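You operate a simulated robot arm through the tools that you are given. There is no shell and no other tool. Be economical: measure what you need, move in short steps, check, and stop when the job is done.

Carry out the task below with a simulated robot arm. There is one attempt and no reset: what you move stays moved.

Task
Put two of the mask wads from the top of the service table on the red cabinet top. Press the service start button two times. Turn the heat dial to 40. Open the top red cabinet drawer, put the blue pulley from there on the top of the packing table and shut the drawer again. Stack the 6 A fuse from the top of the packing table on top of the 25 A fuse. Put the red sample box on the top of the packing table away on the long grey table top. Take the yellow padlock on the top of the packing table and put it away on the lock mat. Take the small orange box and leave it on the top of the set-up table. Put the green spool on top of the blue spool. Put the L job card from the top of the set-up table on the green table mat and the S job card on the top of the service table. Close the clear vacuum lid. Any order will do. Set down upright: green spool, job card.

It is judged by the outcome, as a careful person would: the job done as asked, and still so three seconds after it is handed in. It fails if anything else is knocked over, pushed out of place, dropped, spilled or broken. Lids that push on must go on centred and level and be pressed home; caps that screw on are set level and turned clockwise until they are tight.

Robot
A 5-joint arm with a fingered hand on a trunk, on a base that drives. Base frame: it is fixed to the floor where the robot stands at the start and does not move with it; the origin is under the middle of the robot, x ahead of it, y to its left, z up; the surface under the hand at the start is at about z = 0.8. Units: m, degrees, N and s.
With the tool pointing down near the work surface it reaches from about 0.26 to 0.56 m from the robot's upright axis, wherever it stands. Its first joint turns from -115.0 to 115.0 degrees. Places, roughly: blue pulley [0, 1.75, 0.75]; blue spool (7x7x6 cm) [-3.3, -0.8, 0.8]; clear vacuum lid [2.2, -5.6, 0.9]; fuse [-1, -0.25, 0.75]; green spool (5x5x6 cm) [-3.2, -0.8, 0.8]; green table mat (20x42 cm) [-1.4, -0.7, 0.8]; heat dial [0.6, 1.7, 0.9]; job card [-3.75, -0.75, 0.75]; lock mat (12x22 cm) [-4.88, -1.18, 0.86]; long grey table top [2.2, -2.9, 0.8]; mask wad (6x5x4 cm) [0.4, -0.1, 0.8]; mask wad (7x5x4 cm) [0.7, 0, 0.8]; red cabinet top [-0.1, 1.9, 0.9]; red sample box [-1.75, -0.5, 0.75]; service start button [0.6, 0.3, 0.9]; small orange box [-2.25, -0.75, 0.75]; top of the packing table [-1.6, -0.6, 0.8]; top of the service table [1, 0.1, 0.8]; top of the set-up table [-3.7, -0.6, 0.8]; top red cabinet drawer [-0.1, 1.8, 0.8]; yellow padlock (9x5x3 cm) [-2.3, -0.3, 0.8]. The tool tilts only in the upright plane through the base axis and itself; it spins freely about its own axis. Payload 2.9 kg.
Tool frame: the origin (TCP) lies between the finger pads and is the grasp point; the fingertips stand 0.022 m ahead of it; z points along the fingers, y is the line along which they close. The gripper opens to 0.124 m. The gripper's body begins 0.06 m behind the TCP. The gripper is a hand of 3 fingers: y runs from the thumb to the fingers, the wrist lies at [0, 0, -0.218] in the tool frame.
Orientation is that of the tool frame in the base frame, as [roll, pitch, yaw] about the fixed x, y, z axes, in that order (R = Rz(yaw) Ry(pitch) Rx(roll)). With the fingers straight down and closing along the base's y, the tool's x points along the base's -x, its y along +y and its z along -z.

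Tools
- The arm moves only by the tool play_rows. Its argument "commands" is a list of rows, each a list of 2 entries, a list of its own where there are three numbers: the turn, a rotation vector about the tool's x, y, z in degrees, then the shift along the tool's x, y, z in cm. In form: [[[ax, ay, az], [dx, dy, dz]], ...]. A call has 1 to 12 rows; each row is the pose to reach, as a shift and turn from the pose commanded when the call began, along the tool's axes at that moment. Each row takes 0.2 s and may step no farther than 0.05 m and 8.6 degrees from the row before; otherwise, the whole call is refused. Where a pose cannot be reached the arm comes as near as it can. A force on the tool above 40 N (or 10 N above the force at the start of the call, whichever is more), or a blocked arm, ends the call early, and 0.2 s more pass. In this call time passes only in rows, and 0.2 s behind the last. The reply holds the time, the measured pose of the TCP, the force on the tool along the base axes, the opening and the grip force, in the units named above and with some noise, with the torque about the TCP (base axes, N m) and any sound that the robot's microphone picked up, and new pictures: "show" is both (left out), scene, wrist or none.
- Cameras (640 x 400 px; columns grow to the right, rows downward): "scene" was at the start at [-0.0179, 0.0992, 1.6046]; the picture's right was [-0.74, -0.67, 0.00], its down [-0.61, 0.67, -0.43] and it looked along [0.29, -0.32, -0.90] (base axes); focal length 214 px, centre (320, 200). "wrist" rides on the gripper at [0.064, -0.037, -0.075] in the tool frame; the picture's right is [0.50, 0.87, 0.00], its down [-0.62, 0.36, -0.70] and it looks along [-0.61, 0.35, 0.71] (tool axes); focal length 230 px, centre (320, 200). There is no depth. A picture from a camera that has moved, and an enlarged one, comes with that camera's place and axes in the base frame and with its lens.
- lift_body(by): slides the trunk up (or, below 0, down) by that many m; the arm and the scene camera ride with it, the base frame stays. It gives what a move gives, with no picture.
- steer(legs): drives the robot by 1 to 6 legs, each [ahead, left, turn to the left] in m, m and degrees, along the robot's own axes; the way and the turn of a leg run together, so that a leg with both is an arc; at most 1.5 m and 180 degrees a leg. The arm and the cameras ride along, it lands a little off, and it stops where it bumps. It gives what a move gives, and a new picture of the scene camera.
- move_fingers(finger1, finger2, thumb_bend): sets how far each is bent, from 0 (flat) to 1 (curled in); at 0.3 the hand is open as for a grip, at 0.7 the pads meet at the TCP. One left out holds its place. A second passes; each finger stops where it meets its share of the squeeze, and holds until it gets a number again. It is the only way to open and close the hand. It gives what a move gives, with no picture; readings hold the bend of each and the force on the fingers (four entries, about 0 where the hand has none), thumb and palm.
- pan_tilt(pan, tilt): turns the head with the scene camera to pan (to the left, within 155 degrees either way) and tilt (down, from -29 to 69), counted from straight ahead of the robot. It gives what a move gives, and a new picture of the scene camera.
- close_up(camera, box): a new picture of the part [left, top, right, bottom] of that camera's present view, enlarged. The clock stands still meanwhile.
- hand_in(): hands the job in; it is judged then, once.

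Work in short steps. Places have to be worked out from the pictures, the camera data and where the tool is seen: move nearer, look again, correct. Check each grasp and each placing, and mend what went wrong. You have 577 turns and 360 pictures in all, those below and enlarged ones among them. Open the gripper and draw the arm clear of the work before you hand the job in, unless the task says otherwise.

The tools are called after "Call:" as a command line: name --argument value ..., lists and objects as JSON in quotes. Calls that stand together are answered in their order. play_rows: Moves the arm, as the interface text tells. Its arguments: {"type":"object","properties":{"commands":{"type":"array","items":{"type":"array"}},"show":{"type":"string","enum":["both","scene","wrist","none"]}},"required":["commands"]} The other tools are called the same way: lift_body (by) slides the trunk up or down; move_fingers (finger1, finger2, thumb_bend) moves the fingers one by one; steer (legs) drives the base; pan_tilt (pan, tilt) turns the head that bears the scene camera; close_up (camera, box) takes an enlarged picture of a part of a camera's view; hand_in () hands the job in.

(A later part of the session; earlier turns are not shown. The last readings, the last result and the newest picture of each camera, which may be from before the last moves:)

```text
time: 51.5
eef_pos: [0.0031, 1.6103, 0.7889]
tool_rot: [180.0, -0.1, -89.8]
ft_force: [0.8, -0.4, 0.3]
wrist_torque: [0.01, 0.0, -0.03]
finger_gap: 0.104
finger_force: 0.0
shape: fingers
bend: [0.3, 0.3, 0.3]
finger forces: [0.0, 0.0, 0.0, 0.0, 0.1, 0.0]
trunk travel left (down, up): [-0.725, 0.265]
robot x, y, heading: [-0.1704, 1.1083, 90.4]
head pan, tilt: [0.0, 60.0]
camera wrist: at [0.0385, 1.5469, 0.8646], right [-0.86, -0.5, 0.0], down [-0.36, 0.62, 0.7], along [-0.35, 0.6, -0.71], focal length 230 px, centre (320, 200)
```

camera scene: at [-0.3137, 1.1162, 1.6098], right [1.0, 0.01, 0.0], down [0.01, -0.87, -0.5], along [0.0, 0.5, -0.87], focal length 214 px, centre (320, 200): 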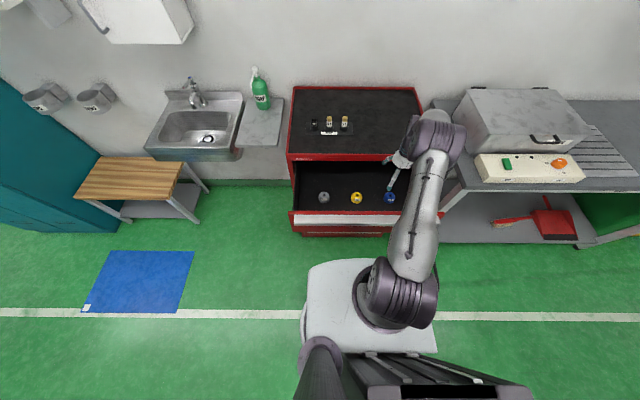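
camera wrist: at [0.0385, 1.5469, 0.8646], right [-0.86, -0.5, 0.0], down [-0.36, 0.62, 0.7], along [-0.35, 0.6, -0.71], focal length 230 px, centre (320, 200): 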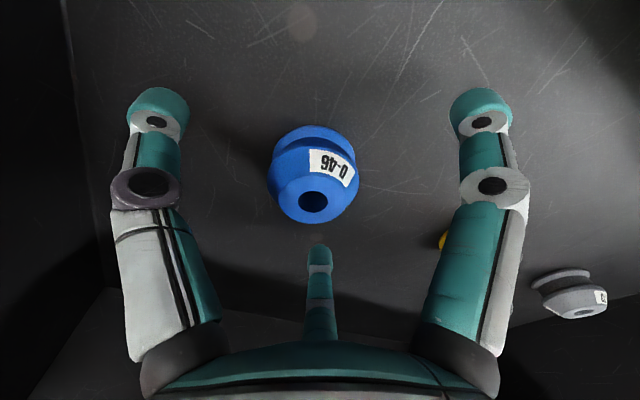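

Call:
play_rows --commands '[[[0, 0, 0], [0, 0, 0.8]], [[0, 0, 0], [0, 0, 1.4]]]' --show "none"

Call:
move_fingers --finger1 0.6 --finger2 0.6 --thumb_bend 0.6

Call:
close_up --camera "wrist" --box '[0, 0, 640, 400]'

```text
time: 52.1
eef_pos: [0.0005, 1.6104, 0.7754]
tool_rot: [180.0, -0.1, -89.7]
ft_force: [0.5, -0.5, -0.4]
wrist_torque: [-0.03, 0.0, -0.03]
finger_gap: 0.1036
finger_force: 0.2
shape: fingers
bend: [0.3, 0.3, 0.3]
finger forces: [0.0, 0.1, 0.0, 0.0, 0.1, 0.0]
trunk travel left (down, up): [-0.725, 0.265]
robot x, y, heading: [-0.1695, 1.1084, 90.3]
head pan, tilt: [0.0, 60.0]
```

```text
time: 53.1
eef_pos: [0.0008, 1.6101, 0.7757]
tool_rot: [-180.0, -0.2, -89.7]
ft_force: [-0.2, 0.5, -0.6]
wrist_torque: [0.0, 0.02, 0.01]
finger_gap: 0.0334
finger_force: 6.0
shape: fingers
bend: [0.57, 0.54, 0.56]
finger forces: [1.9, 4.4, 0.0, 0.0, 5.0, 0.0]
trunk travel left (down, up): [-0.725, 0.265]
robot x, y, heading: [-0.1715, 1.1085, 90.6]
head pan, tilt: [0.0, 60.0]
```

```text
1.00 times, centred on (320, 200) of wrist (not enlarged: the box is as wide or as high as the picture)
camera zoom: at [0.038, 1.5468, 0.8529], right [-0.86, -0.5, 0.0], down [-0.36, 0.62, 0.7], along [-0.35, 0.6, -0.71], focal length 230 px, centre (320, 200)
```

zoom: 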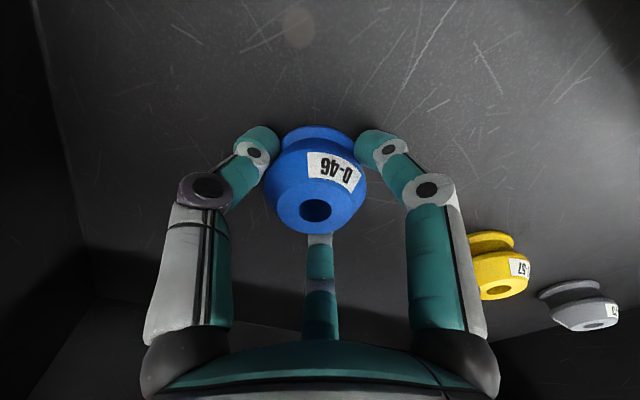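

It is gripped in the groove. I firm up and lift.

Call:
move_fingers --finger1 0.7 --finger2 0.7 --thumb_bend 0.7

Call:
play_rows --commands '[[[0, 0, 0], [0, 0, -4]], [[0, 0, 0], [0, 0, -8]], [[0, 0, 0], [0, 0, -12]], [[0, 0, 0], [0, 0, -16]], [[0, 0, 0], [0, 0, -20]], [[0, 0, 0], [0, 0, -24]]]' --show "wrist"

```text
time: 54.1
eef_pos: [0.0006, 1.6092, 0.7772]
tool_rot: [179.9, -0.2, -89.7]
ft_force: [1.3, 0.9, 1.0]
wrist_torque: [-0.02, 0.01, 0.0]
finger_gap: 0.0308
finger_force: 15.4
shape: fingers
bend: [0.58, 0.53, 0.58]
finger forces: [8.2, 8.9, 0.1, 0.1, 13.9, 0.0]
trunk travel left (down, up): [-0.725, 0.265]
robot x, y, heading: [-0.1721, 1.1109, 90.4]
head pan, tilt: [0.0, 60.0]
```

```text
time: 55.5
eef_pos: [0.0009, 1.6111, 1.0162]
tool_rot: [179.9, -0.1, -89.7]
ft_force: [-0.3, 0.4, -0.2]
wrist_torque: [0.01, -0.01, 0.01]
finger_gap: 0.0306
finger_force: 15.2
shape: fingers
bend: [0.58, 0.53, 0.58]
finger forces: [8.3, 9.4, 0.0, 0.0, 13.5, 0.1]
trunk travel left (down, up): [-0.725, 0.265]
robot x, y, heading: [-0.1725, 1.1095, 90.3]
head pan, tilt: [0.0, 60.0]
camera wrist: at [0.0382, 1.5478, 1.0925], right [-0.86, -0.5, 0.0], down [-0.36, 0.62, 0.7], along [-0.35, 0.6, -0.71], focal length 230 px, centre (320, 200)
```

wrist: 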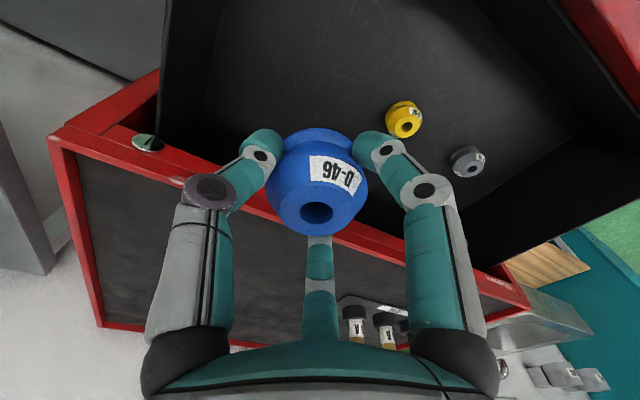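

The pulley is held firmly. I draw it in, back away, turn round and drive toward the packing table, then look.

Call:
play_rows --commands '[[[0, 0, 0], [2, 2, -3]], [[0, 0, 0], [5, 4, -6]], [[0, 0, 0], [8, 7, -9]], [[0, 0, 0], [11, 10, -12]], [[0, 0, 0], [13, 13, -14]]]' --show "none"

Call:
steer --legs '[[-0.4, 0, 0], [0, 0, 180], [0.3, -0.9, 0]]'

Call:
pan_tilt --pan -15 --tilt 40

```text
refused: row 3 steps farther than a row can; nothing moved
```

```text
time: 70.0
eef_pos: [-1.2023, -0.1363, 1.0151]
tool_rot: [179.9, -0.1, 93.2]
ft_force: [-1.3, -0.3, -1.0]
wrist_torque: [-0.01, -0.01, -0.03]
finger_gap: 0.0297
finger_force: 16.0
shape: fingers
bend: [0.58, 0.53, 0.59]
finger forces: [7.8, 9.5, 0.1, 0.0, 13.5, 0.0]
trunk travel left (down, up): [-0.725, 0.265]
robot x, y, heading: [-1.0548, 0.3736, -86.5]
head pan, tilt: [0.0, 60.0]
camera scene: at [-0.9105, 0.3759, 1.6098], right [-1.0, -0.06, 0.0], down [-0.05, 0.86, -0.5], along [0.03, -0.5, -0.87], focal length 214 px, centre (320, 200)
```

scene: 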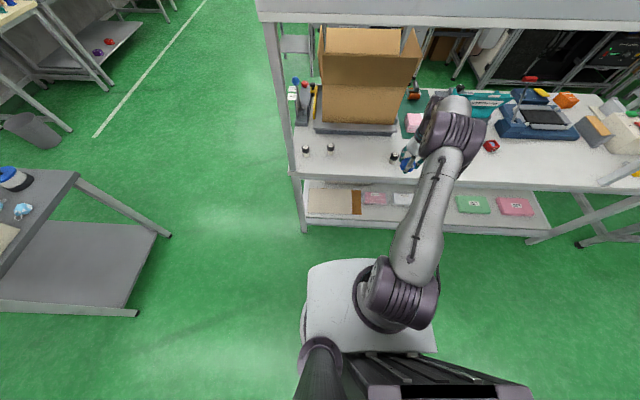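

```text
time: 70.8
eef_pos: [-1.2017, -0.1343, 1.0152]
tool_rot: [179.9, -0.3, 93.1]
ft_force: [-0.4, 0.0, -0.3]
wrist_torque: [-0.01, 0.04, -0.01]
finger_gap: 0.03
finger_force: 15.1
shape: fingers
bend: [0.58, 0.53, 0.59]
finger forces: [7.8, 9.4, 0.1, 0.0, 13.4, 0.0]
trunk travel left (down, up): [-0.725, 0.265]
robot x, y, heading: [-1.0556, 0.38, -86.7]
head pan, tilt: [-15.0, 40.0]
camera scene: at [-0.9311, 0.3593, 1.6365], right [-0.98, 0.2, 0.0], down [0.13, 0.63, -0.77], along [-0.15, -0.75, -0.64], focal length 214 px, centre (320, 200)
```

scene: 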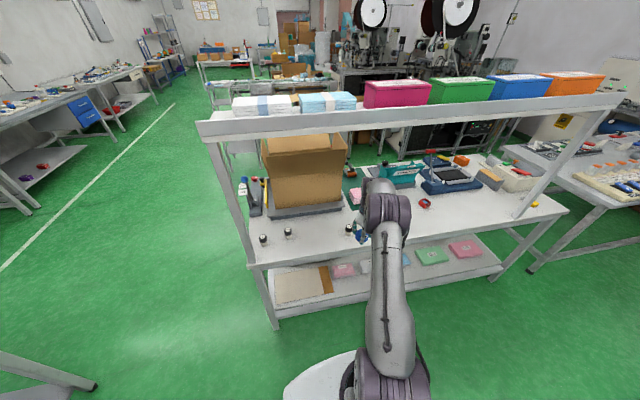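

The packing table is in front with a shelf above at about z 1.39. I look closely at what stands on it.

Call:
close_up --camera "scene" --box '[220, 140, 420, 270]'

Call:
close_up --camera "scene" --box '[380, 130, 580, 260]'

```text
3.08 times, centred on (320, 205) of scene
camera zoom: at [-0.9311, 0.3593, 1.6365], right [-0.98, 0.2, 0.0], down [0.13, 0.63, -0.77], along [-0.15, -0.75, -0.64], focal length 660 px, centre (320, 185)
```

zoom: 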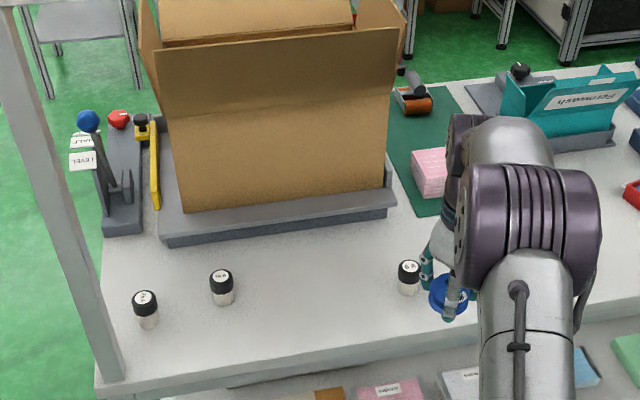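

```text
3.08 times, centred on (480, 195) of scene
camera zoom: at [-0.9311, 0.3593, 1.6365], right [-0.98, 0.2, 0.0], down [0.13, 0.63, -0.77], along [-0.15, -0.75, -0.64], focal length 660 px, centre (-172, 215)
```

zoom: 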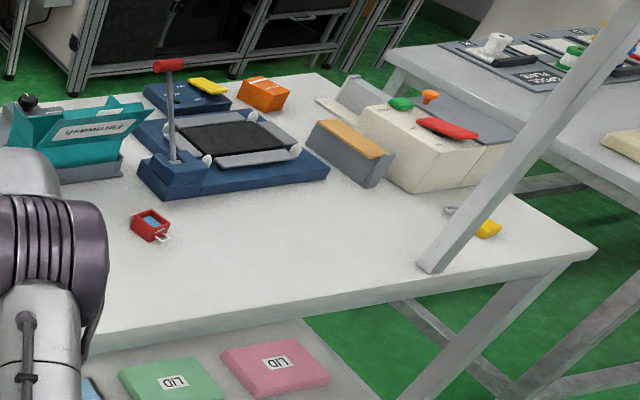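

Fuses stand at about (-0.79,-0.35), (-0.92,-0.37) and (-1.22,-0.33); the area around (-1.45,-0.3) is free. I draw the hand in and shift the base right in front of that spot.

Call:
play_rows --commands '[[[0, 0, 0], [3, 3, 0]], [[0, 0, 0], [6, 6, 0]], [[0, 0, 0], [9, 9, 0]], [[0, 0, 0], [12, 12, 0]]]' --show "none"

Call:
steer --legs '[[0.17, -0.42, -3.3]]'

Call:
pan_tilt --pan 0 --tilt 62

```text
time: 71.8
eef_pos: [-1.0867, -0.0065, 1.0175]
tool_rot: [180.0, -0.1, 93.2]
ft_force: [1.0, 0.1, -1.6]
wrist_torque: [0.02, -0.01, 0.0]
finger_gap: 0.0297
finger_force: 15.5
shape: fingers
bend: [0.58, 0.53, 0.59]
finger forces: [7.8, 9.5, 0.0, 0.0, 13.4, 0.0]
trunk travel left (down, up): [-0.725, 0.265]
robot x, y, heading: [-1.0545, 0.3714, -86.9]
head pan, tilt: [-15.0, 40.0]
```

```text
time: 74.6
eef_pos: [-1.5389, -0.1841, 1.0168]
tool_rot: [-179.9, -0.2, 89.9]
ft_force: [0.3, 0.3, -0.6]
wrist_torque: [0.02, -0.01, 0.01]
finger_gap: 0.0295
finger_force: 15.8
shape: fingers
bend: [0.58, 0.53, 0.59]
finger forces: [7.9, 9.6, 0.0, 0.1, 13.3, 0.1]
trunk travel left (down, up): [-0.725, 0.265]
robot x, y, heading: [-1.4844, 0.1997, -90.1]
head pan, tilt: [-15.0, 40.0]
camera scene: at [-1.3607, 0.1733, 1.6366], right [-0.97, 0.26, 0.0], down [0.17, 0.62, -0.77], along [-0.2, -0.74, -0.64], focal length 214 px, centre (320, 200)
```

scene: 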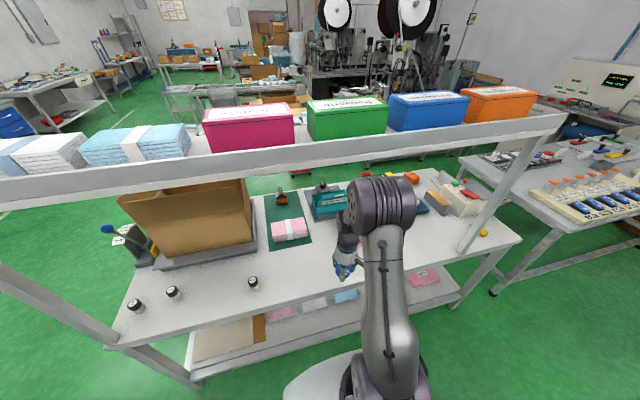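

```text
time: 75.4
eef_pos: [-1.5397, -0.1847, 1.0162]
tool_rot: [179.9, -0.2, 90.0]
ft_force: [0.2, 0.3, -1.8]
wrist_torque: [0.0, -0.02, -0.01]
finger_gap: 0.0295
finger_force: 15.1
shape: fingers
bend: [0.58, 0.53, 0.59]
finger forces: [7.8, 9.7, 0.1, 0.0, 13.2, 0.0]
trunk travel left (down, up): [-0.725, 0.265]
robot x, y, heading: [-1.4819, 0.1958, -89.9]
head pan, tilt: [0.0, 62.0]
camera scene: at [-1.3382, 0.1912, 1.6076], right [-1.0, 0.0, 0.0], down [0.0, 0.88, -0.47], along [0.0, -0.47, -0.88], focal length 214 px, centre (320, 200)
```

scene: 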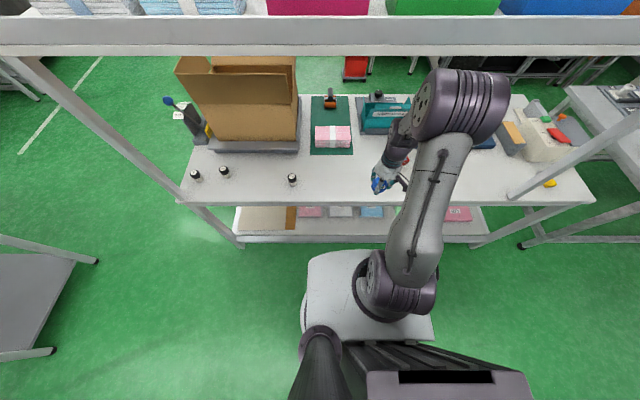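

The shelf's front edge is above the table edge at z ≈ 1.37, so I lower the trunk to keep the elbow well below it.

Call:
lift_body --by -0.13

Call:
play_rows --commands '[[[0, 0, 0], [-3.5, 2, 0]], [[0, 0, 0], [-7, 4, 0]], [[0, 0, 0], [-10.5, 5, 0]], [[0, 0, 0], [-13.5, 5, 1]]]'

```text
time: 77.0
eef_pos: [-1.5387, -0.1842, 0.8867]
tool_rot: [-180.0, -0.2, 89.9]
ft_force: [0.0, 0.7, -0.8]
wrist_torque: [-0.01, 0.0, -0.02]
finger_gap: 0.0294
finger_force: 14.9
shape: fingers
bend: [0.58, 0.53, 0.59]
finger forces: [7.8, 9.8, 0.0, 0.0, 13.2, 0.1]
trunk travel left (down, up): [-0.595, 0.395]
robot x, y, heading: [-1.4836, 0.1972, -89.7]
head pan, tilt: [0.0, 62.0]
```

```text
time: 78.0
eef_pos: [-1.4902, -0.3189, 0.8736]
tool_rot: [-180.0, -0.2, 89.8]
ft_force: [0.6, 0.8, -1.5]
wrist_torque: [0.02, 0.0, 0.03]
finger_gap: 0.0291
finger_force: 15.8
shape: fingers
bend: [0.58, 0.53, 0.59]
finger forces: [7.9, 9.7, 0.1, 0.1, 13.1, 0.1]
trunk travel left (down, up): [-0.595, 0.395]
robot x, y, heading: [-1.4838, 0.1968, -90.2]
head pan, tilt: [0.0, 62.0]
camera scene: at [-1.3383, 0.19, 1.4775], right [-1.0, 0.0, 0.0], down [0.0, 0.88, -0.47], along [0.0, -0.47, -0.88], focal length 214 px, centre (320, 200)
camera wrist: at [-1.5279, -0.2537, 0.9496], right [0.87, 0.5, 0.0], down [0.35, -0.62, 0.7], along [0.35, -0.61, -0.72], focal length 230 px, centre (320, 200)
```

scene: 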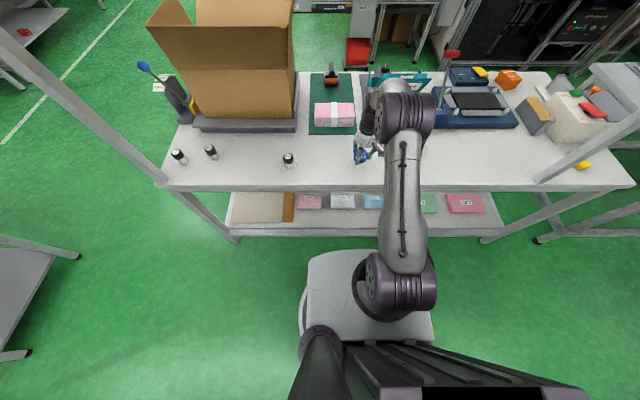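
wrist: 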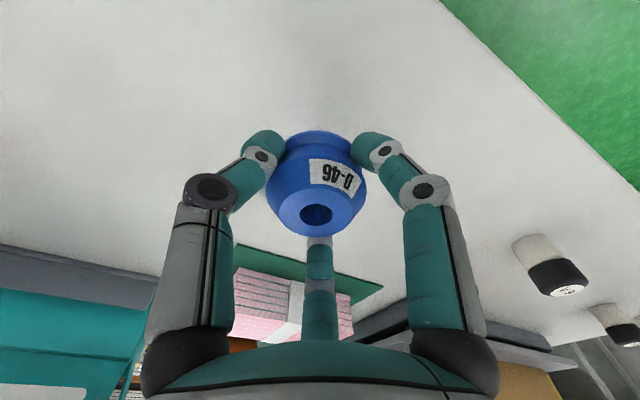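

The spot under the pulley is free. I lower gently, watching the force.

Call:
play_rows --commands '[[[0, 0, 0], [0, 0, 2]], [[0, 0, 0], [0, 0, 3.8]]]' --show "wrist"

Call:
play_rows --commands '[[[0, 0, 0], [0, 0, 0.4]], [[0, 0, 0], [0, 0, 0.6]]]' --show "none"

```text
time: 78.6
eef_pos: [-1.4901, -0.3172, 0.8364]
tool_rot: [180.0, -0.2, 89.9]
ft_force: [0.1, -0.3, -1.9]
wrist_torque: [-0.03, 0.0, 0.02]
finger_gap: 0.0291
finger_force: 15.6
shape: fingers
bend: [0.58, 0.53, 0.59]
finger forces: [7.9, 9.9, 0.1, 0.0, 13.0, 0.1]
trunk travel left (down, up): [-0.595, 0.395]
robot x, y, heading: [-1.4852, 0.1946, -90.1]
head pan, tilt: [0.0, 62.0]
camera wrist: at [-1.5274, -0.2529, 0.9126], right [0.87, 0.5, 0.0], down [0.35, -0.62, 0.7], along [0.35, -0.61, -0.71], focal length 230 px, centre (320, 200)
```

wrist: 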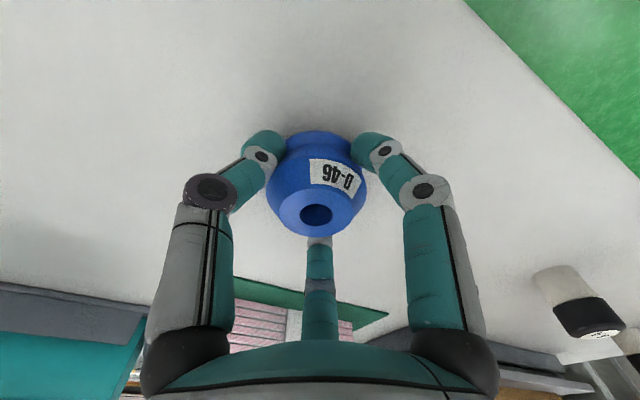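

```text
time: 79.2
eef_pos: [-1.4885, -0.3177, 0.8309]
tool_rot: [179.9, -0.2, 89.8]
ft_force: [-0.1, -0.7, -0.9]
wrist_torque: [0.02, 0.0, -0.01]
finger_gap: 0.0291
finger_force: 15.3
shape: fingers
bend: [0.58, 0.53, 0.59]
finger forces: [8.0, 9.9, 0.0, 0.0, 13.1, 0.0]
trunk travel left (down, up): [-0.595, 0.395]
robot x, y, heading: [-1.4845, 0.1972, -90.2]
head pan, tilt: [0.0, 62.0]
```

Call:
play_rows --commands '[[[0, 0, 0], [0, 0, 0.3]], [[0, 0, 0], [0, 0, 0.6]]]' --show "none"

Call:
play_rows --commands '[[[0, 0, 0], [0, 0, 0.3]], [[0, 0, 0], [0, 0, 0.6]]]' --show "wrist"

```text
time: 79.8
eef_pos: [-1.4907, -0.3187, 0.8281]
tool_rot: [180.0, 0.2, 89.8]
ft_force: [-1.0, -1.9, 19.4]
wrist_torque: [-0.46, -0.2, -0.03]
finger_gap: 0.0288
finger_force: 20.7
shape: fingers
bend: [0.58, 0.53, 0.59]
finger forces: [8.2, 20.1, 0.1, 0.1, 13.6, 0.0]
trunk travel left (down, up): [-0.595, 0.395]
robot x, y, heading: [-1.4826, 0.1952, -89.9]
head pan, tilt: [0.0, 62.0]
```

```text
time: 80.3
eef_pos: [-1.4914, -0.3184, 0.8281]
tool_rot: [-180.0, 0.5, 89.8]
ft_force: [-0.3, 4.1, 23.1]
wrist_torque: [0.02, -0.24, 0.05]
finger_gap: 0.0293
finger_force: 24.4
shape: fingers
bend: [0.58, 0.53, 0.6]
finger forces: [15.9, 17.5, 0.0, 0.1, 15.3, 0.0]
trunk travel left (down, up): [-0.595, 0.395]
robot x, y, heading: [-1.4825, 0.1938, -90.2]
head pan, tilt: [0.0, 62.0]
stopped in row 2: the force on the tool passed its limit at 44 N (the readings are from after the stop); the commanded pose is now the measured one
camera wrist: at [-1.527, -0.2531, 0.9032], right [0.87, 0.5, -0.01], down [0.36, -0.61, 0.71], along [0.35, -0.62, -0.71], focal length 230 px, centre (320, 200)
```

wrist: 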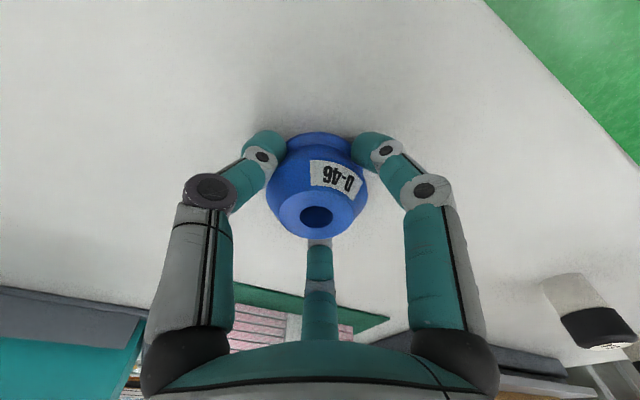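

Contact at TCP z 0.828. I release and raise.

Call:
move_fingers --finger1 0.3 --finger2 0.3 --thumb_bend 0.3

Call:
play_rows --commands '[[[0, 0, 0], [0, 0, -3]], [[0, 0, 0], [0, 0, -7]], [[0, 0, 0], [0, 0, -10]]]' --show "both"

```text
time: 81.3
eef_pos: [-1.4888, -0.3197, 0.8251]
tool_rot: [-180.0, 0.3, 90.0]
ft_force: [0.5, -0.1, 0.9]
wrist_torque: [-0.03, -0.02, -0.02]
finger_gap: 0.1033
finger_force: 0.1
shape: fingers
bend: [0.3, 0.3, 0.3]
finger forces: [0.1, 0.1, 0.1, 0.1, 0.0, 0.0]
trunk travel left (down, up): [-0.595, 0.395]
robot x, y, heading: [-1.4835, 0.1941, -90.2]
head pan, tilt: [0.0, 62.0]
```

```text
time: 82.1
eef_pos: [-1.4889, -0.3192, 0.9258]
tool_rot: [179.9, 0.3, 89.8]
ft_force: [0.7, -0.5, 0.7]
wrist_torque: [0.02, 0.0, 0.0]
finger_gap: 0.1037
finger_force: 0.0
shape: fingers
bend: [0.3, 0.3, 0.3]
finger forces: [0.1, 0.1, 0.0, 0.0, 0.0, 0.0]
trunk travel left (down, up): [-0.595, 0.395]
robot x, y, heading: [-1.485, 0.1952, -89.9]
head pan, tilt: [0.0, 62.0]
camera scene: at [-1.3382, 0.1917, 1.4775], right [-1.0, 0.0, 0.0], down [0.0, 0.88, -0.47], along [0.0, -0.47, -0.88], focal length 214 px, centre (320, 200)
camera wrist: at [-1.5265, -0.2545, 1.0016], right [0.87, 0.5, 0.0], down [0.35, -0.61, 0.7], along [0.35, -0.61, -0.71], focal length 230 px, centre (320, 200)
```

scene: 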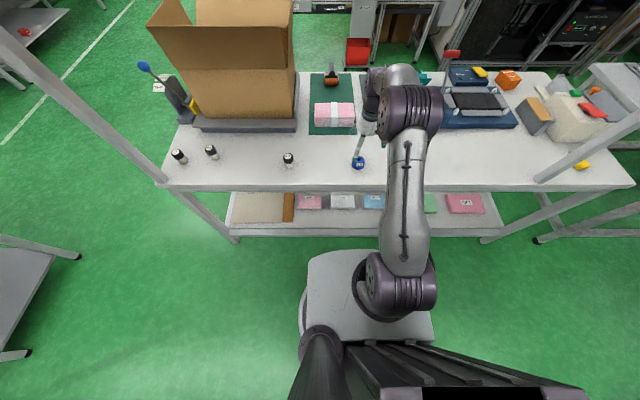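
wrist: 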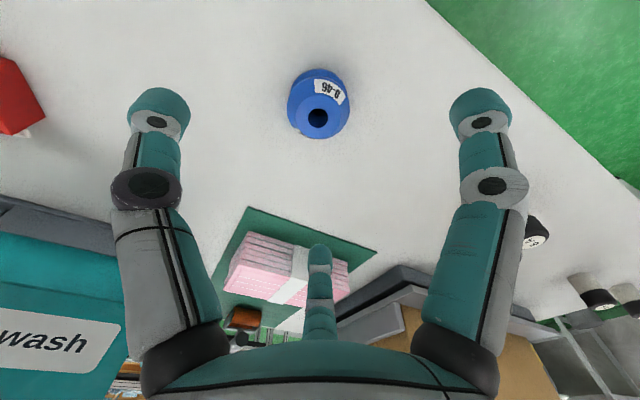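

The pulley stands well. Now I read the fuse labels.

Call:
close_up --camera "scene" --box '[160, 135, 240, 185]'

Call:
close_up --camera "scene" --box '[268, 140, 308, 165]'

```text
8.00 times, centred on (200, 160) of scene
camera zoom: at [-1.3382, 0.1917, 1.4775], right [-1.0, 0.0, 0.0], down [0.0, 0.88, -0.47], along [0.0, -0.47, -0.88], focal length 1716 px, centre (1280, 520)
```

zoom: 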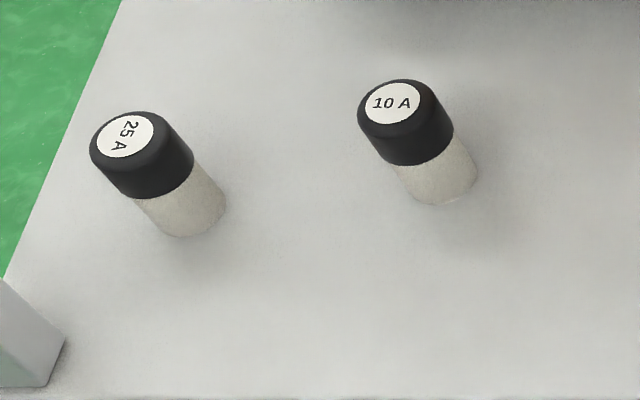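

```text
16.00 times, centred on (288, 152) of scene
camera zoom: at [-1.3382, 0.1917, 1.4775], right [-1.0, 0.0, 0.0], down [0.0, 0.88, -0.47], along [0.0, -0.47, -0.88], focal length 3432 px, centre (832, 960)
```

zoom: 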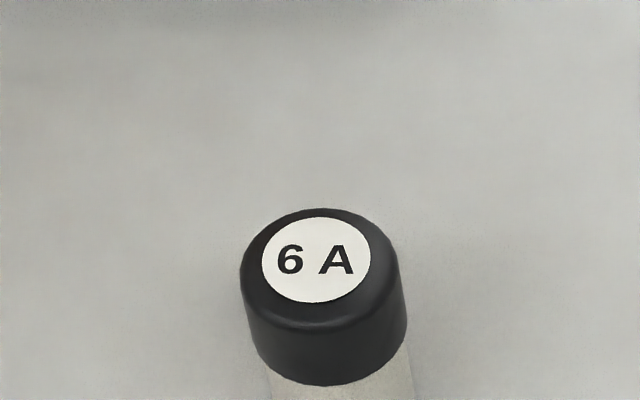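

The 6 A fuse is the right one at (-1.22,-0.33), the 25 A is leftmost at (-0.79,-0.345); both are about 5 cm tall and 4 cm wide. I draw in and shift the base to reach both.

Call:
play_rows --commands '[[[0, 0, 0], [4, 0, -2]], [[0, 0, 0], [8, 0, -4]]]' --show "none"

Call:
steer --legs '[[0.03, 0.47, 0]]'

```text
time: 82.7
eef_pos: [-1.4901, -0.2373, 0.9672]
tool_rot: [180.0, 0.3, 89.8]
ft_force: [0.2, 0.0, 0.4]
wrist_torque: [-0.02, 0.0, 0.01]
finger_gap: 0.1036
finger_force: 0.0
shape: fingers
bend: [0.3, 0.3, 0.3]
finger forces: [0.0, 0.0, 0.1, 0.1, 0.0, 0.0]
trunk travel left (down, up): [-0.595, 0.395]
robot x, y, heading: [-1.4824, 0.2005, -90.1]
head pan, tilt: [0.0, 62.0]
```

```text
time: 85.5
eef_pos: [-1.0308, -0.2686, 0.9668]
tool_rot: [-180.0, 0.3, 90.0]
ft_force: [0.4, 0.1, -0.3]
wrist_torque: [0.01, -0.01, -0.02]
finger_gap: 0.1038
finger_force: 0.1
shape: fingers
bend: [0.3, 0.3, 0.3]
finger forces: [0.0, 0.1, 0.0, 0.0, 0.1, 0.0]
trunk travel left (down, up): [-0.595, 0.395]
robot x, y, heading: [-1.0242, 0.1675, -89.7]
head pan, tilt: [0.0, 62.0]
camera scene: at [-0.8797, 0.1618, 1.4774], right [-1.0, 0.0, 0.0], down [0.0, 0.88, -0.47], along [0.0, -0.47, -0.88], focal length 214 px, centre (320, 200)
```

scene: 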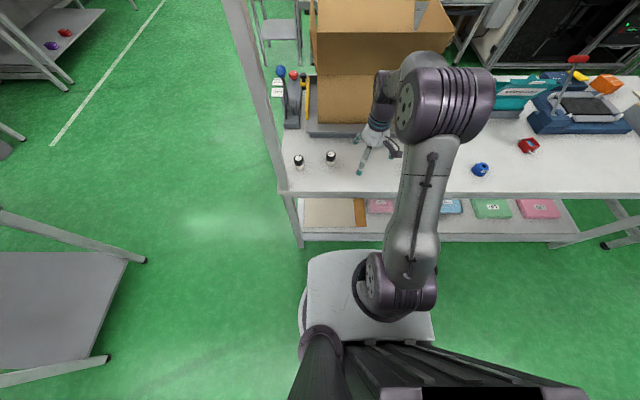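

I move above the 6 A fuse and look.

Call:
play_rows --commands '[[[0, 0, 0], [-1.2, -4.5, 0]], [[0, 0, 0], [-2.4, -9, 0]], [[0, 0, 0], [-3.6, -13.5, 0]], [[0, 0, 0], [-5, -17, 1]], [[0, 0, 0], [-6.1, -18.8, 3]]]' --show "wrist"

```text
time: 86.7
eef_pos: [-1.221, -0.3324, 0.934]
tool_rot: [-180.0, 0.2, 90.1]
ft_force: [0.1, -0.4, -0.4]
wrist_torque: [0.01, -0.03, 0.0]
finger_gap: 0.1039
finger_force: 0.0
shape: fingers
bend: [0.3, 0.3, 0.3]
finger forces: [0.0, 0.1, 0.0, 0.0, 0.0, 0.0]
trunk travel left (down, up): [-0.595, 0.395]
robot x, y, heading: [-1.0243, 0.1668, -90.0]
head pan, tilt: [0.0, 62.0]
camera wrist: at [-1.2577, -0.268, 1.01], right [0.87, 0.5, 0.0], down [0.36, -0.61, 0.7], along [0.35, -0.61, -0.71], focal length 230 px, centre (320, 200)
```

wrist: 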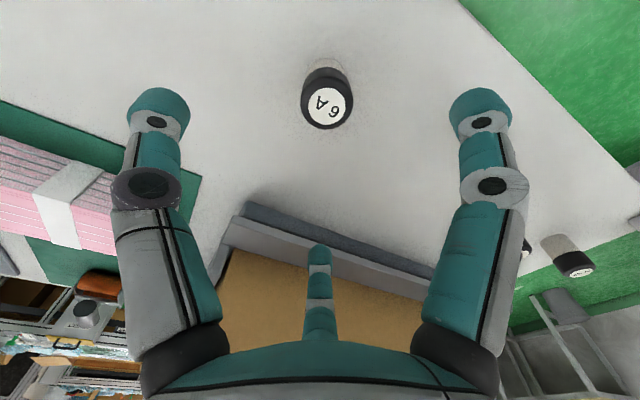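

Call:
play_rows --commands '[[[0, 0, 0], [1.2, -0.3, 4]], [[0, 0, 0], [1.2, -0.3, 7]], [[0, 0, 0], [1.2, -0.3, 9.6]]]' --show "wrist"

```text
time: 87.5
eef_pos: [-1.2256, -0.3182, 0.838]
tool_rot: [-180.0, 0.1, 90.0]
ft_force: [-0.2, -0.1, 0.1]
wrist_torque: [-0.03, -0.01, 0.02]
finger_gap: 0.1038
finger_force: 0.1
shape: fingers
bend: [0.3, 0.3, 0.3]
finger forces: [0.1, 0.0, 0.0, 0.0, 0.0, 0.0]
trunk travel left (down, up): [-0.595, 0.395]
robot x, y, heading: [-1.0246, 0.1658, -89.9]
head pan, tilt: [0.0, 62.0]
camera wrist: at [-1.2627, -0.2529, 0.9138], right [0.87, 0.5, 0.0], down [0.36, -0.61, 0.7], along [0.35, -0.61, -0.71], focal length 230 px, centre (320, 200)
```

wrist: 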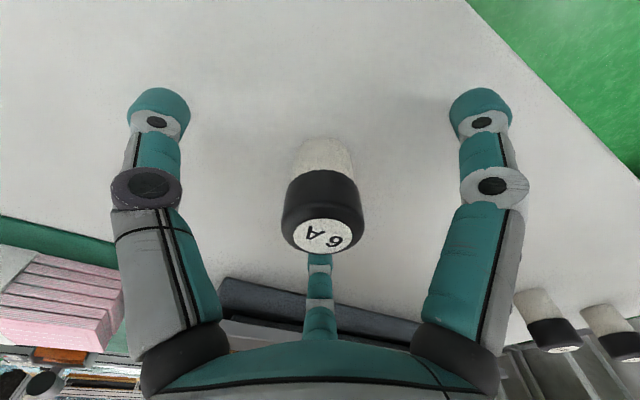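

Centred well. I close on the cap.

Call:
move_fingers --finger1 0.65 --finger2 0.65 --thumb_bend 0.65

Call:
play_rows --commands '[[[0, 0, 0], [0, 0, -3]], [[0, 0, 0], [0, 0, -6]], [[0, 0, 0], [0, 0, -10]]]' --show "wrist"

```text
time: 88.5
eef_pos: [-1.2252, -0.3175, 0.8381]
tool_rot: [-180.0, 0.2, 90.1]
ft_force: [0.7, -1.0, -0.3]
wrist_torque: [0.02, 0.0, 0.0]
finger_gap: 0.0222
finger_force: 5.6
shape: fingers
bend: [0.59, 0.6, 0.62]
finger forces: [3.6, 3.4, 0.1, 0.0, 3.9, 0.0]
trunk travel left (down, up): [-0.595, 0.395]
robot x, y, heading: [-1.0281, 0.1617, -90.0]
head pan, tilt: [0.0, 62.0]
```

```text
time: 89.3
eef_pos: [-1.223, -0.317, 0.9395]
tool_rot: [-179.9, 0.3, 90.1]
ft_force: [0.3, 0.8, 0.1]
wrist_torque: [-0.02, 0.01, 0.01]
finger_gap: 0.022
finger_force: 6.0
shape: fingers
bend: [0.59, 0.6, 0.62]
finger forces: [3.7, 3.6, 0.0, 0.0, 4.0, 0.0]
trunk travel left (down, up): [-0.595, 0.395]
robot x, y, heading: [-1.0245, 0.1701, -90.0]
head pan, tilt: [0.0, 62.0]
camera wrist: at [-1.2612, -0.252, 1.0151], right [0.87, 0.5, 0.0], down [0.36, -0.61, 0.7], along [0.35, -0.61, -0.71], focal length 230 px, centre (320, 200)
```

wrist: 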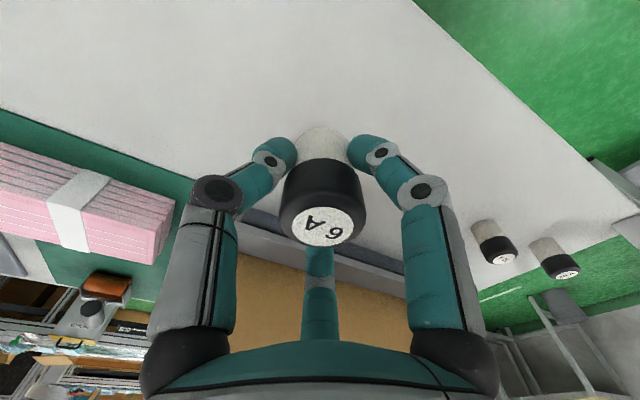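

The 6 A fuse is held. I firm the grip, edge the base 3 cm closer, and spin the hand so a finger gap faces the shelf post near the 25 A fuse.

Call:
move_fingers --finger1 0.7 --finger2 0.7 --thumb_bend 0.7

Call:
steer --legs '[[0.03, 0, 0]]'

Call:
play_rows --commands '[[[0, 0, 8], [1.5, 4, -1]], [[0, 0, 16], [1.5, 8, -2]], [[0, 0, 24], [2, 12, -3]], [[0, 0, 32], [2, 16, -3]], [[0, 0, 40], [2, 20, -3]], [[0, 0, 48], [2, 24, -3]], [[0, 0, 56], [2, 28, -3]], [[0, 0, 60], [2, 32, -3]], [[0, 0, 60], [2, 36, -3]]]'

```text
time: 90.3
eef_pos: [-1.2244, -0.3174, 0.9382]
tool_rot: [-179.9, 0.2, 90.1]
ft_force: [-0.4, 0.2, -0.8]
wrist_torque: [-0.03, 0.01, 0.0]
finger_gap: 0.0206
finger_force: 10.8
shape: fingers
bend: [0.6, 0.6, 0.63]
finger forces: [6.5, 7.0, 0.1, 0.0, 8.5, 0.0]
trunk travel left (down, up): [-0.595, 0.395]
robot x, y, heading: [-1.0288, 0.1677, -89.8]
head pan, tilt: [0.0, 62.0]
```

```text
time: 91.1
eef_pos: [-1.2241, -0.3483, 0.9391]
tool_rot: [-179.9, 0.2, 90.2]
ft_force: [-0.4, 0.1, -1.5]
wrist_torque: [0.0, -0.04, -0.01]
finger_gap: 0.0205
finger_force: 9.9
shape: fingers
bend: [0.6, 0.6, 0.63]
finger forces: [6.6, 6.9, 0.0, 0.0, 8.4, 0.0]
trunk travel left (down, up): [-0.595, 0.395]
robot x, y, heading: [-1.0285, 0.1337, -89.7]
head pan, tilt: [0.0, 62.0]
camera scene: at [-0.8804, 0.1306, 1.4775], right [-1.0, 0.0, 0.0], down [0.0, 0.88, -0.47], along [0.0, -0.47, -0.88], focal length 214 px, centre (320, 200)
```

scene: 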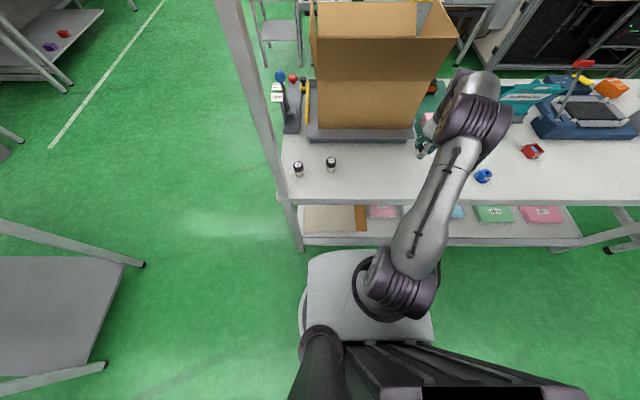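

```text
time: 93.1
eef_pos: [-0.8599, -0.323, 0.9668]
tool_rot: [179.9, 0.2, 30.0]
ft_force: [0.0, 0.2, -0.7]
wrist_torque: [0.0, 0.03, 0.01]
finger_gap: 0.0204
finger_force: 10.3
shape: fingers
bend: [0.6, 0.6, 0.63]
finger forces: [6.4, 7.0, 0.0, 0.0, 8.0, 0.0]
trunk travel left (down, up): [-0.595, 0.395]
robot x, y, heading: [-1.0224, 0.1357, -90.0]
head pan, tilt: [0.0, 62.0]
camera scene: at [-0.879, 0.1323, 1.4774], right [-1.0, 0.0, 0.0], down [0.0, 0.88, -0.47], along [0.0, -0.47, -0.88], focal length 214 px, centre (320, 200)
camera wrist: at [-0.8238, -0.258, 1.0434], right [0.87, -0.5, 0.0], down [-0.36, -0.62, 0.7], along [-0.35, -0.61, -0.71], focal length 230 px, centre (320, 200)
```

scene: 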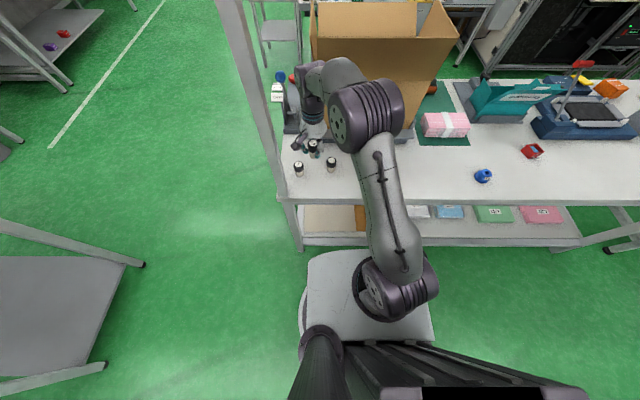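
wrist: 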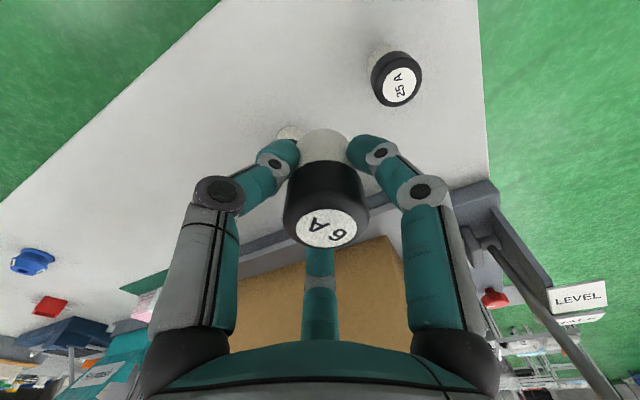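

The 25 A fuse is at about (-0.799,-0.339). I move over it at height and check.

Call:
play_rows --commands '[[[0, 0, 0], [2.2, 2.2, 0]], [[0, 0, 0], [4.5, 4.4, 0]], [[0, 0, 0], [4.5, 4.4, 2.5]]]'

```text
time: 93.7
eef_pos: [-0.8202, -0.3358, 0.967]
tool_rot: [-179.4, -0.1, 30.7]
ft_force: [-16.9, 3.1, 5.5]
wrist_torque: [0.14, -1.79, 1.45]
finger_gap: 0.02
finger_force: 10.8
shape: fingers
bend: [0.6, 0.6, 0.64]
finger forces: [6.4, 6.9, 0.0, 0.1, 8.0, 0.1]
trunk travel left (down, up): [-0.595, 0.395]
robot x, y, heading: [-1.0256, 0.1339, -89.9]
head pan, tilt: [0.0, 62.0]
stopped in row 2: the force on the tool passed its limit at 73 N (the readings are from after the stop); the commanded pose is now the measured one
camera scene: at [-0.8808, 0.1322, 1.4776], right [-1.0, 0.0, 0.0], down [0.0, 0.88, -0.47], along [0.0, -0.47, -0.88], focal length 214 px, centre (320, 200)
camera wrist: at [-0.7839, -0.2717, 1.0436], right [0.87, -0.49, -0.01], down [-0.35, -0.63, 0.7], along [-0.35, -0.6, -0.72], focal length 230 px, centre (320, 200)
```

scene: 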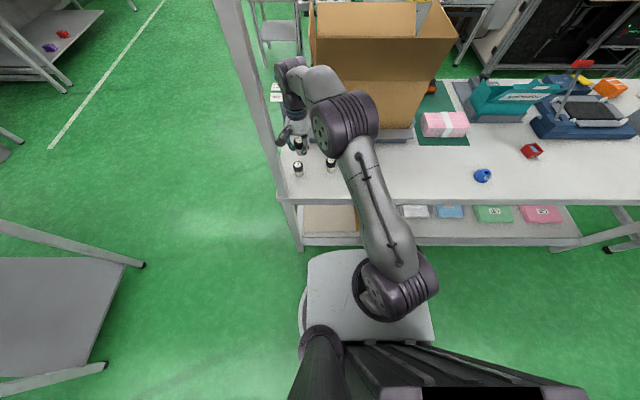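
wrist: 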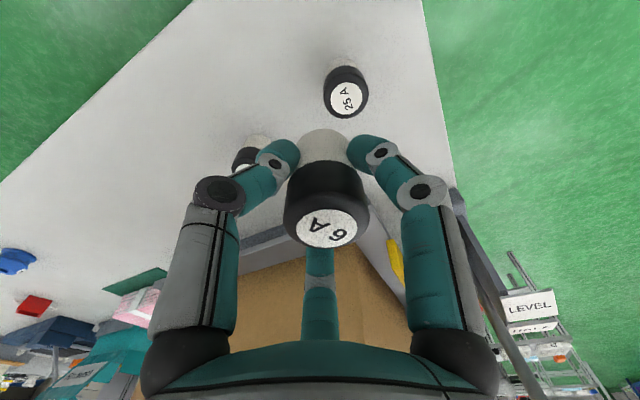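

The hand touched something, most likely the camera housing against the shelf post. I back off and turn the hand to the earlier spin, where its camera faces away from the post.

Call:
play_rows --commands '[[[0, 0, 0], [-2, -1, -1]], [[0, 0, 0], [-4.5, -2.2, -1.5]], [[0, 0, -8], [-5, -2.5, -1.5]], [[0, 0, -16], [-5, -2.5, -1.5]], [[0, 0, -24], [-5, -2.5, -1.5]], [[0, 0, -32], [-5, -2.5, -1.5]], [[0, 0, -40], [-5, -2.5, -1.5]], [[0, 0, -48], [-5, -2.5, -1.5]], [[0, 0, -56], [-5, -2.5, -1.5]], [[0, 0, -60], [-5, -2.5, -1.5]]]' --show "wrist"

```text
time: 95.8
eef_pos: [-0.873, -0.3385, 0.9827]
tool_rot: [-179.8, -0.6, 90.8]
ft_force: [0.3, 0.3, -0.9]
wrist_torque: [-0.01, -0.02, 0.01]
finger_gap: 0.0205
finger_force: 10.7
shape: fingers
bend: [0.6, 0.6, 0.64]
finger forces: [6.5, 7.1, 0.0, 0.0, 8.0, 0.1]
trunk travel left (down, up): [-0.595, 0.395]
robot x, y, heading: [-1.0226, 0.1355, -89.7]
head pan, tilt: [0.0, 62.0]
camera wrist: at [-0.9117, -0.2764, 1.0585], right [0.86, 0.51, 0.0], down [0.37, -0.62, 0.69], along [0.36, -0.6, -0.72], focal length 230 px, centre (320, 200)
```

wrist: 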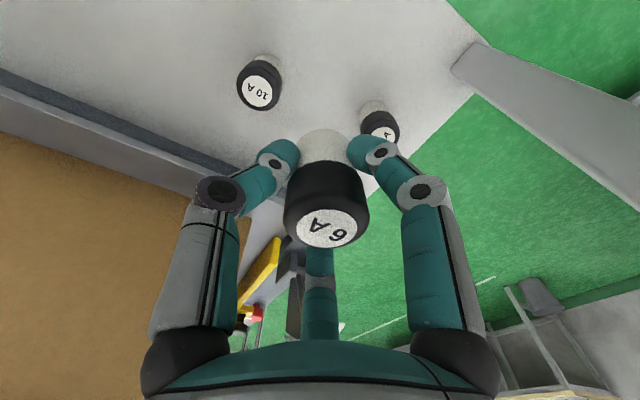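

The post's near corner is at (-0.763,-0.268). I advance again along x over the 25 A fuse.

Call:
play_rows --commands '[[[0, 0, 0], [-0.2, 3, 0.5]], [[0, 0, 0], [-0.2, 5.5, 0.5]], [[0, 0, 0], [-0.2, 7.4, 1]]]'

```text
time: 96.7
eef_pos: [-0.7977, -0.3412, 0.9713]
tool_rot: [-179.8, -0.8, 90.6]
ft_force: [-0.6, 0.4, -0.1]
wrist_torque: [0.01, 0.0, -0.02]
finger_gap: 0.0204
finger_force: 10.7
shape: fingers
bend: [0.6, 0.6, 0.64]
finger forces: [6.4, 7.0, 0.0, 0.1, 7.9, 0.0]
trunk travel left (down, up): [-0.595, 0.395]
robot x, y, heading: [-1.0275, 0.1386, -89.6]
head pan, tilt: [0.0, 62.0]
camera scene: at [-0.8795, 0.1317, 1.4774], right [-1.0, 0.0, 0.0], down [0.0, 0.88, -0.47], along [0.0, -0.47, -0.88], focal length 214 px, centre (320, 200)
camera wrist: at [-0.835, -0.2775, 1.0476], right [0.86, 0.51, 0.0], down [0.37, -0.62, 0.69], along [0.35, -0.6, -0.72], focal length 230 px, centre (320, 200)
```

scene: 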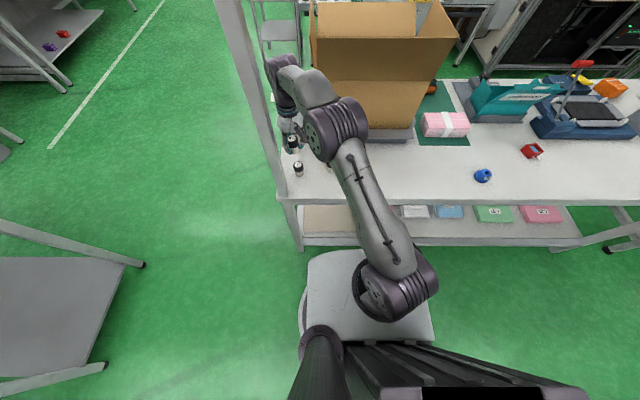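
wrist: 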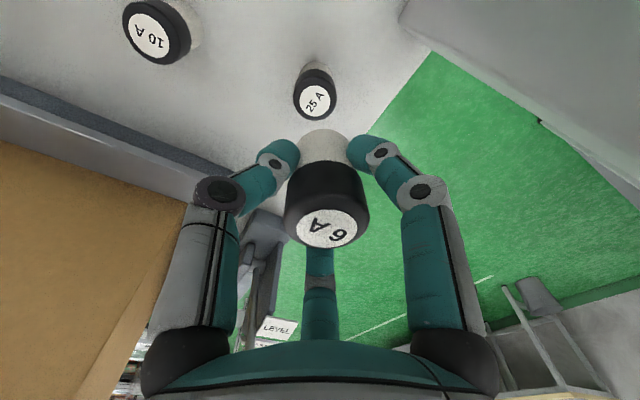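

The 25 A axis reads (-0.805,-0.340) and the held fuse about 9 mm right of it. I correct, level the tilt and lower most of the way.

Call:
play_rows --commands '[[[0, -0.8, 0], [0, -0.9, 2]], [[0, -0.8, 0], [0, -0.9, 4]], [[0, -0.8, 0], [0, -0.9, 5.8]]]' --show "wrist"

Call:
close_up --camera "scene" --box '[270, 115, 350, 185]'

```text
time: 97.5
eef_pos: [-0.8094, -0.3412, 0.9144]
tool_rot: [-180.0, 0.0, 90.6]
ft_force: [0.7, 0.4, -0.7]
wrist_torque: [-0.01, -0.01, 0.02]
finger_gap: 0.0203
finger_force: 11.1
shape: fingers
bend: [0.6, 0.6, 0.64]
finger forces: [6.5, 7.1, 0.0, 0.0, 7.8, 0.1]
trunk travel left (down, up): [-0.595, 0.395]
robot x, y, heading: [-1.0268, 0.1348, -89.8]
head pan, tilt: [0.0, 62.0]
camera wrist: at [-0.8479, -0.2775, 0.99], right [0.86, 0.51, 0.0], down [0.36, -0.61, 0.7], along [0.36, -0.6, -0.71], focal length 230 px, centre (320, 200)
```

wrist: 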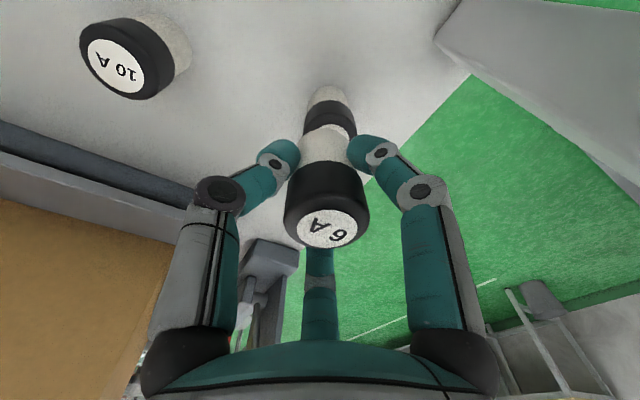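

```text
5.71 times, centred on (310, 150) of scene
camera zoom: at [-0.8803, 0.1318, 1.4775], right [-1.0, 0.0, 0.0], down [0.0, 0.88, -0.47], along [0.0, -0.47, -0.88], focal length 1226 px, centre (377, 486)
```

zoom: 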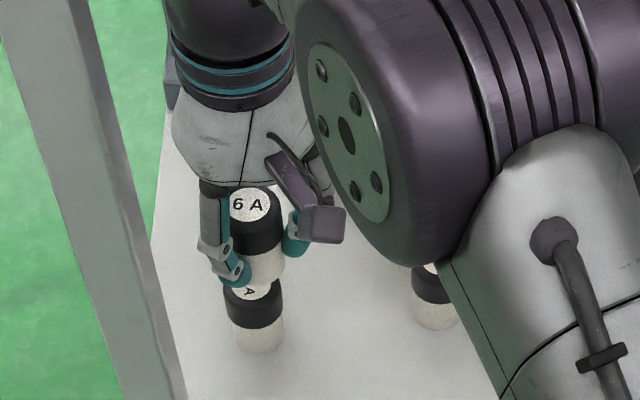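

Both views say the held fuse is about 5 mm too far toward −x. I correct and lower to just above contact.

Call:
play_rows --commands '[[[0, 0, 0], [0.2, 0.5, 0]], [[0, 0, 0], [0.2, 0.5, 1]], [[0, 0, 0], [0.2, 0.5, 2]]]' --show "wrist"

Call:
close_up --camera "scene" --box '[275, 125, 325, 175]'

```text
time: 98.2
eef_pos: [-0.8062, -0.3396, 0.8918]
tool_rot: [-179.9, 0.0, 90.6]
ft_force: [0.2, 0.3, -1.2]
wrist_torque: [0.05, 0.02, -0.01]
finger_gap: 0.0203
finger_force: 11.1
shape: fingers
bend: [0.6, 0.6, 0.64]
finger forces: [6.5, 7.2, 0.0, 0.0, 7.7, 0.0]
trunk travel left (down, up): [-0.595, 0.395]
robot x, y, heading: [-1.0273, 0.1362, -89.8]
head pan, tilt: [0.0, 62.0]
camera wrist: at [-0.8436, -0.2754, 0.9684], right [0.86, 0.51, 0.0], down [0.36, -0.61, 0.7], along [0.36, -0.6, -0.71], focal length 230 px, centre (320, 200)
```

wrist: 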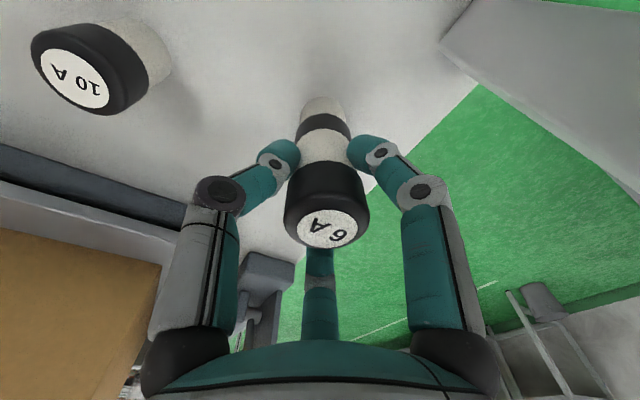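

```text
8.00 times, centred on (300, 150) of scene
camera zoom: at [-0.8801, 0.132, 1.4775], right [-1.0, 0.0, 0.0], down [0.0, 0.88, -0.47], along [0.0, -0.47, -0.88], focal length 1716 px, centre (480, 600)
```

zoom: 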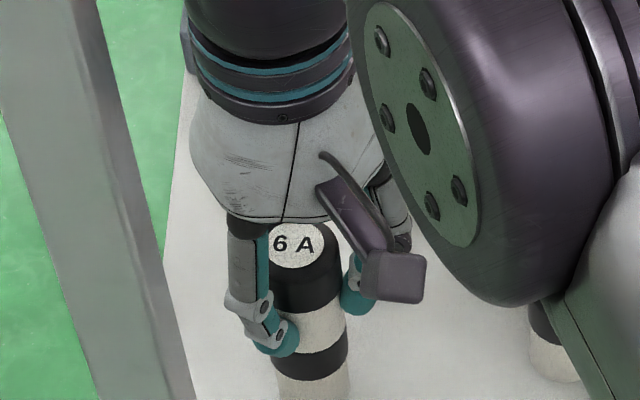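

Well aligned. I lower to contact in millimetre steps.

Call:
play_rows --commands '[[[0, 0, 0], [0, 0, 0.3]]]' --show "none"

Call:
play_rows --commands '[[[0, 0, 0], [0, 0, 0.2]]]' --show "none"

```text
time: 98.7
eef_pos: [-0.8053, -0.3373, 0.8907]
tool_rot: [179.8, 0.2, 90.7]
ft_force: [-0.3, -0.9, 7.1]
wrist_torque: [-0.02, -0.06, -0.03]
finger_gap: 0.0198
finger_force: 11.5
shape: fingers
bend: [0.6, 0.6, 0.64]
finger forces: [6.9, 8.0, 0.0, 0.0, 8.4, 0.1]
trunk travel left (down, up): [-0.595, 0.395]
robot x, y, heading: [-1.0309, 0.1397, -90.0]
head pan, tilt: [0.0, 62.0]
```

```text
time: 99.0
eef_pos: [-0.8061, -0.3373, 0.891]
tool_rot: [179.9, 0.2, 90.7]
ft_force: [0.6, -3.1, 15.1]
wrist_torque: [-0.12, -0.06, -0.01]
finger_gap: 0.0194
finger_force: 12.9
shape: fingers
bend: [0.6, 0.6, 0.64]
finger forces: [7.4, 9.5, 0.0, 0.0, 10.1, 0.0]
trunk travel left (down, up): [-0.595, 0.395]
robot x, y, heading: [-1.0274, 0.1352, -89.9]
head pan, tilt: [0.0, 62.0]
```

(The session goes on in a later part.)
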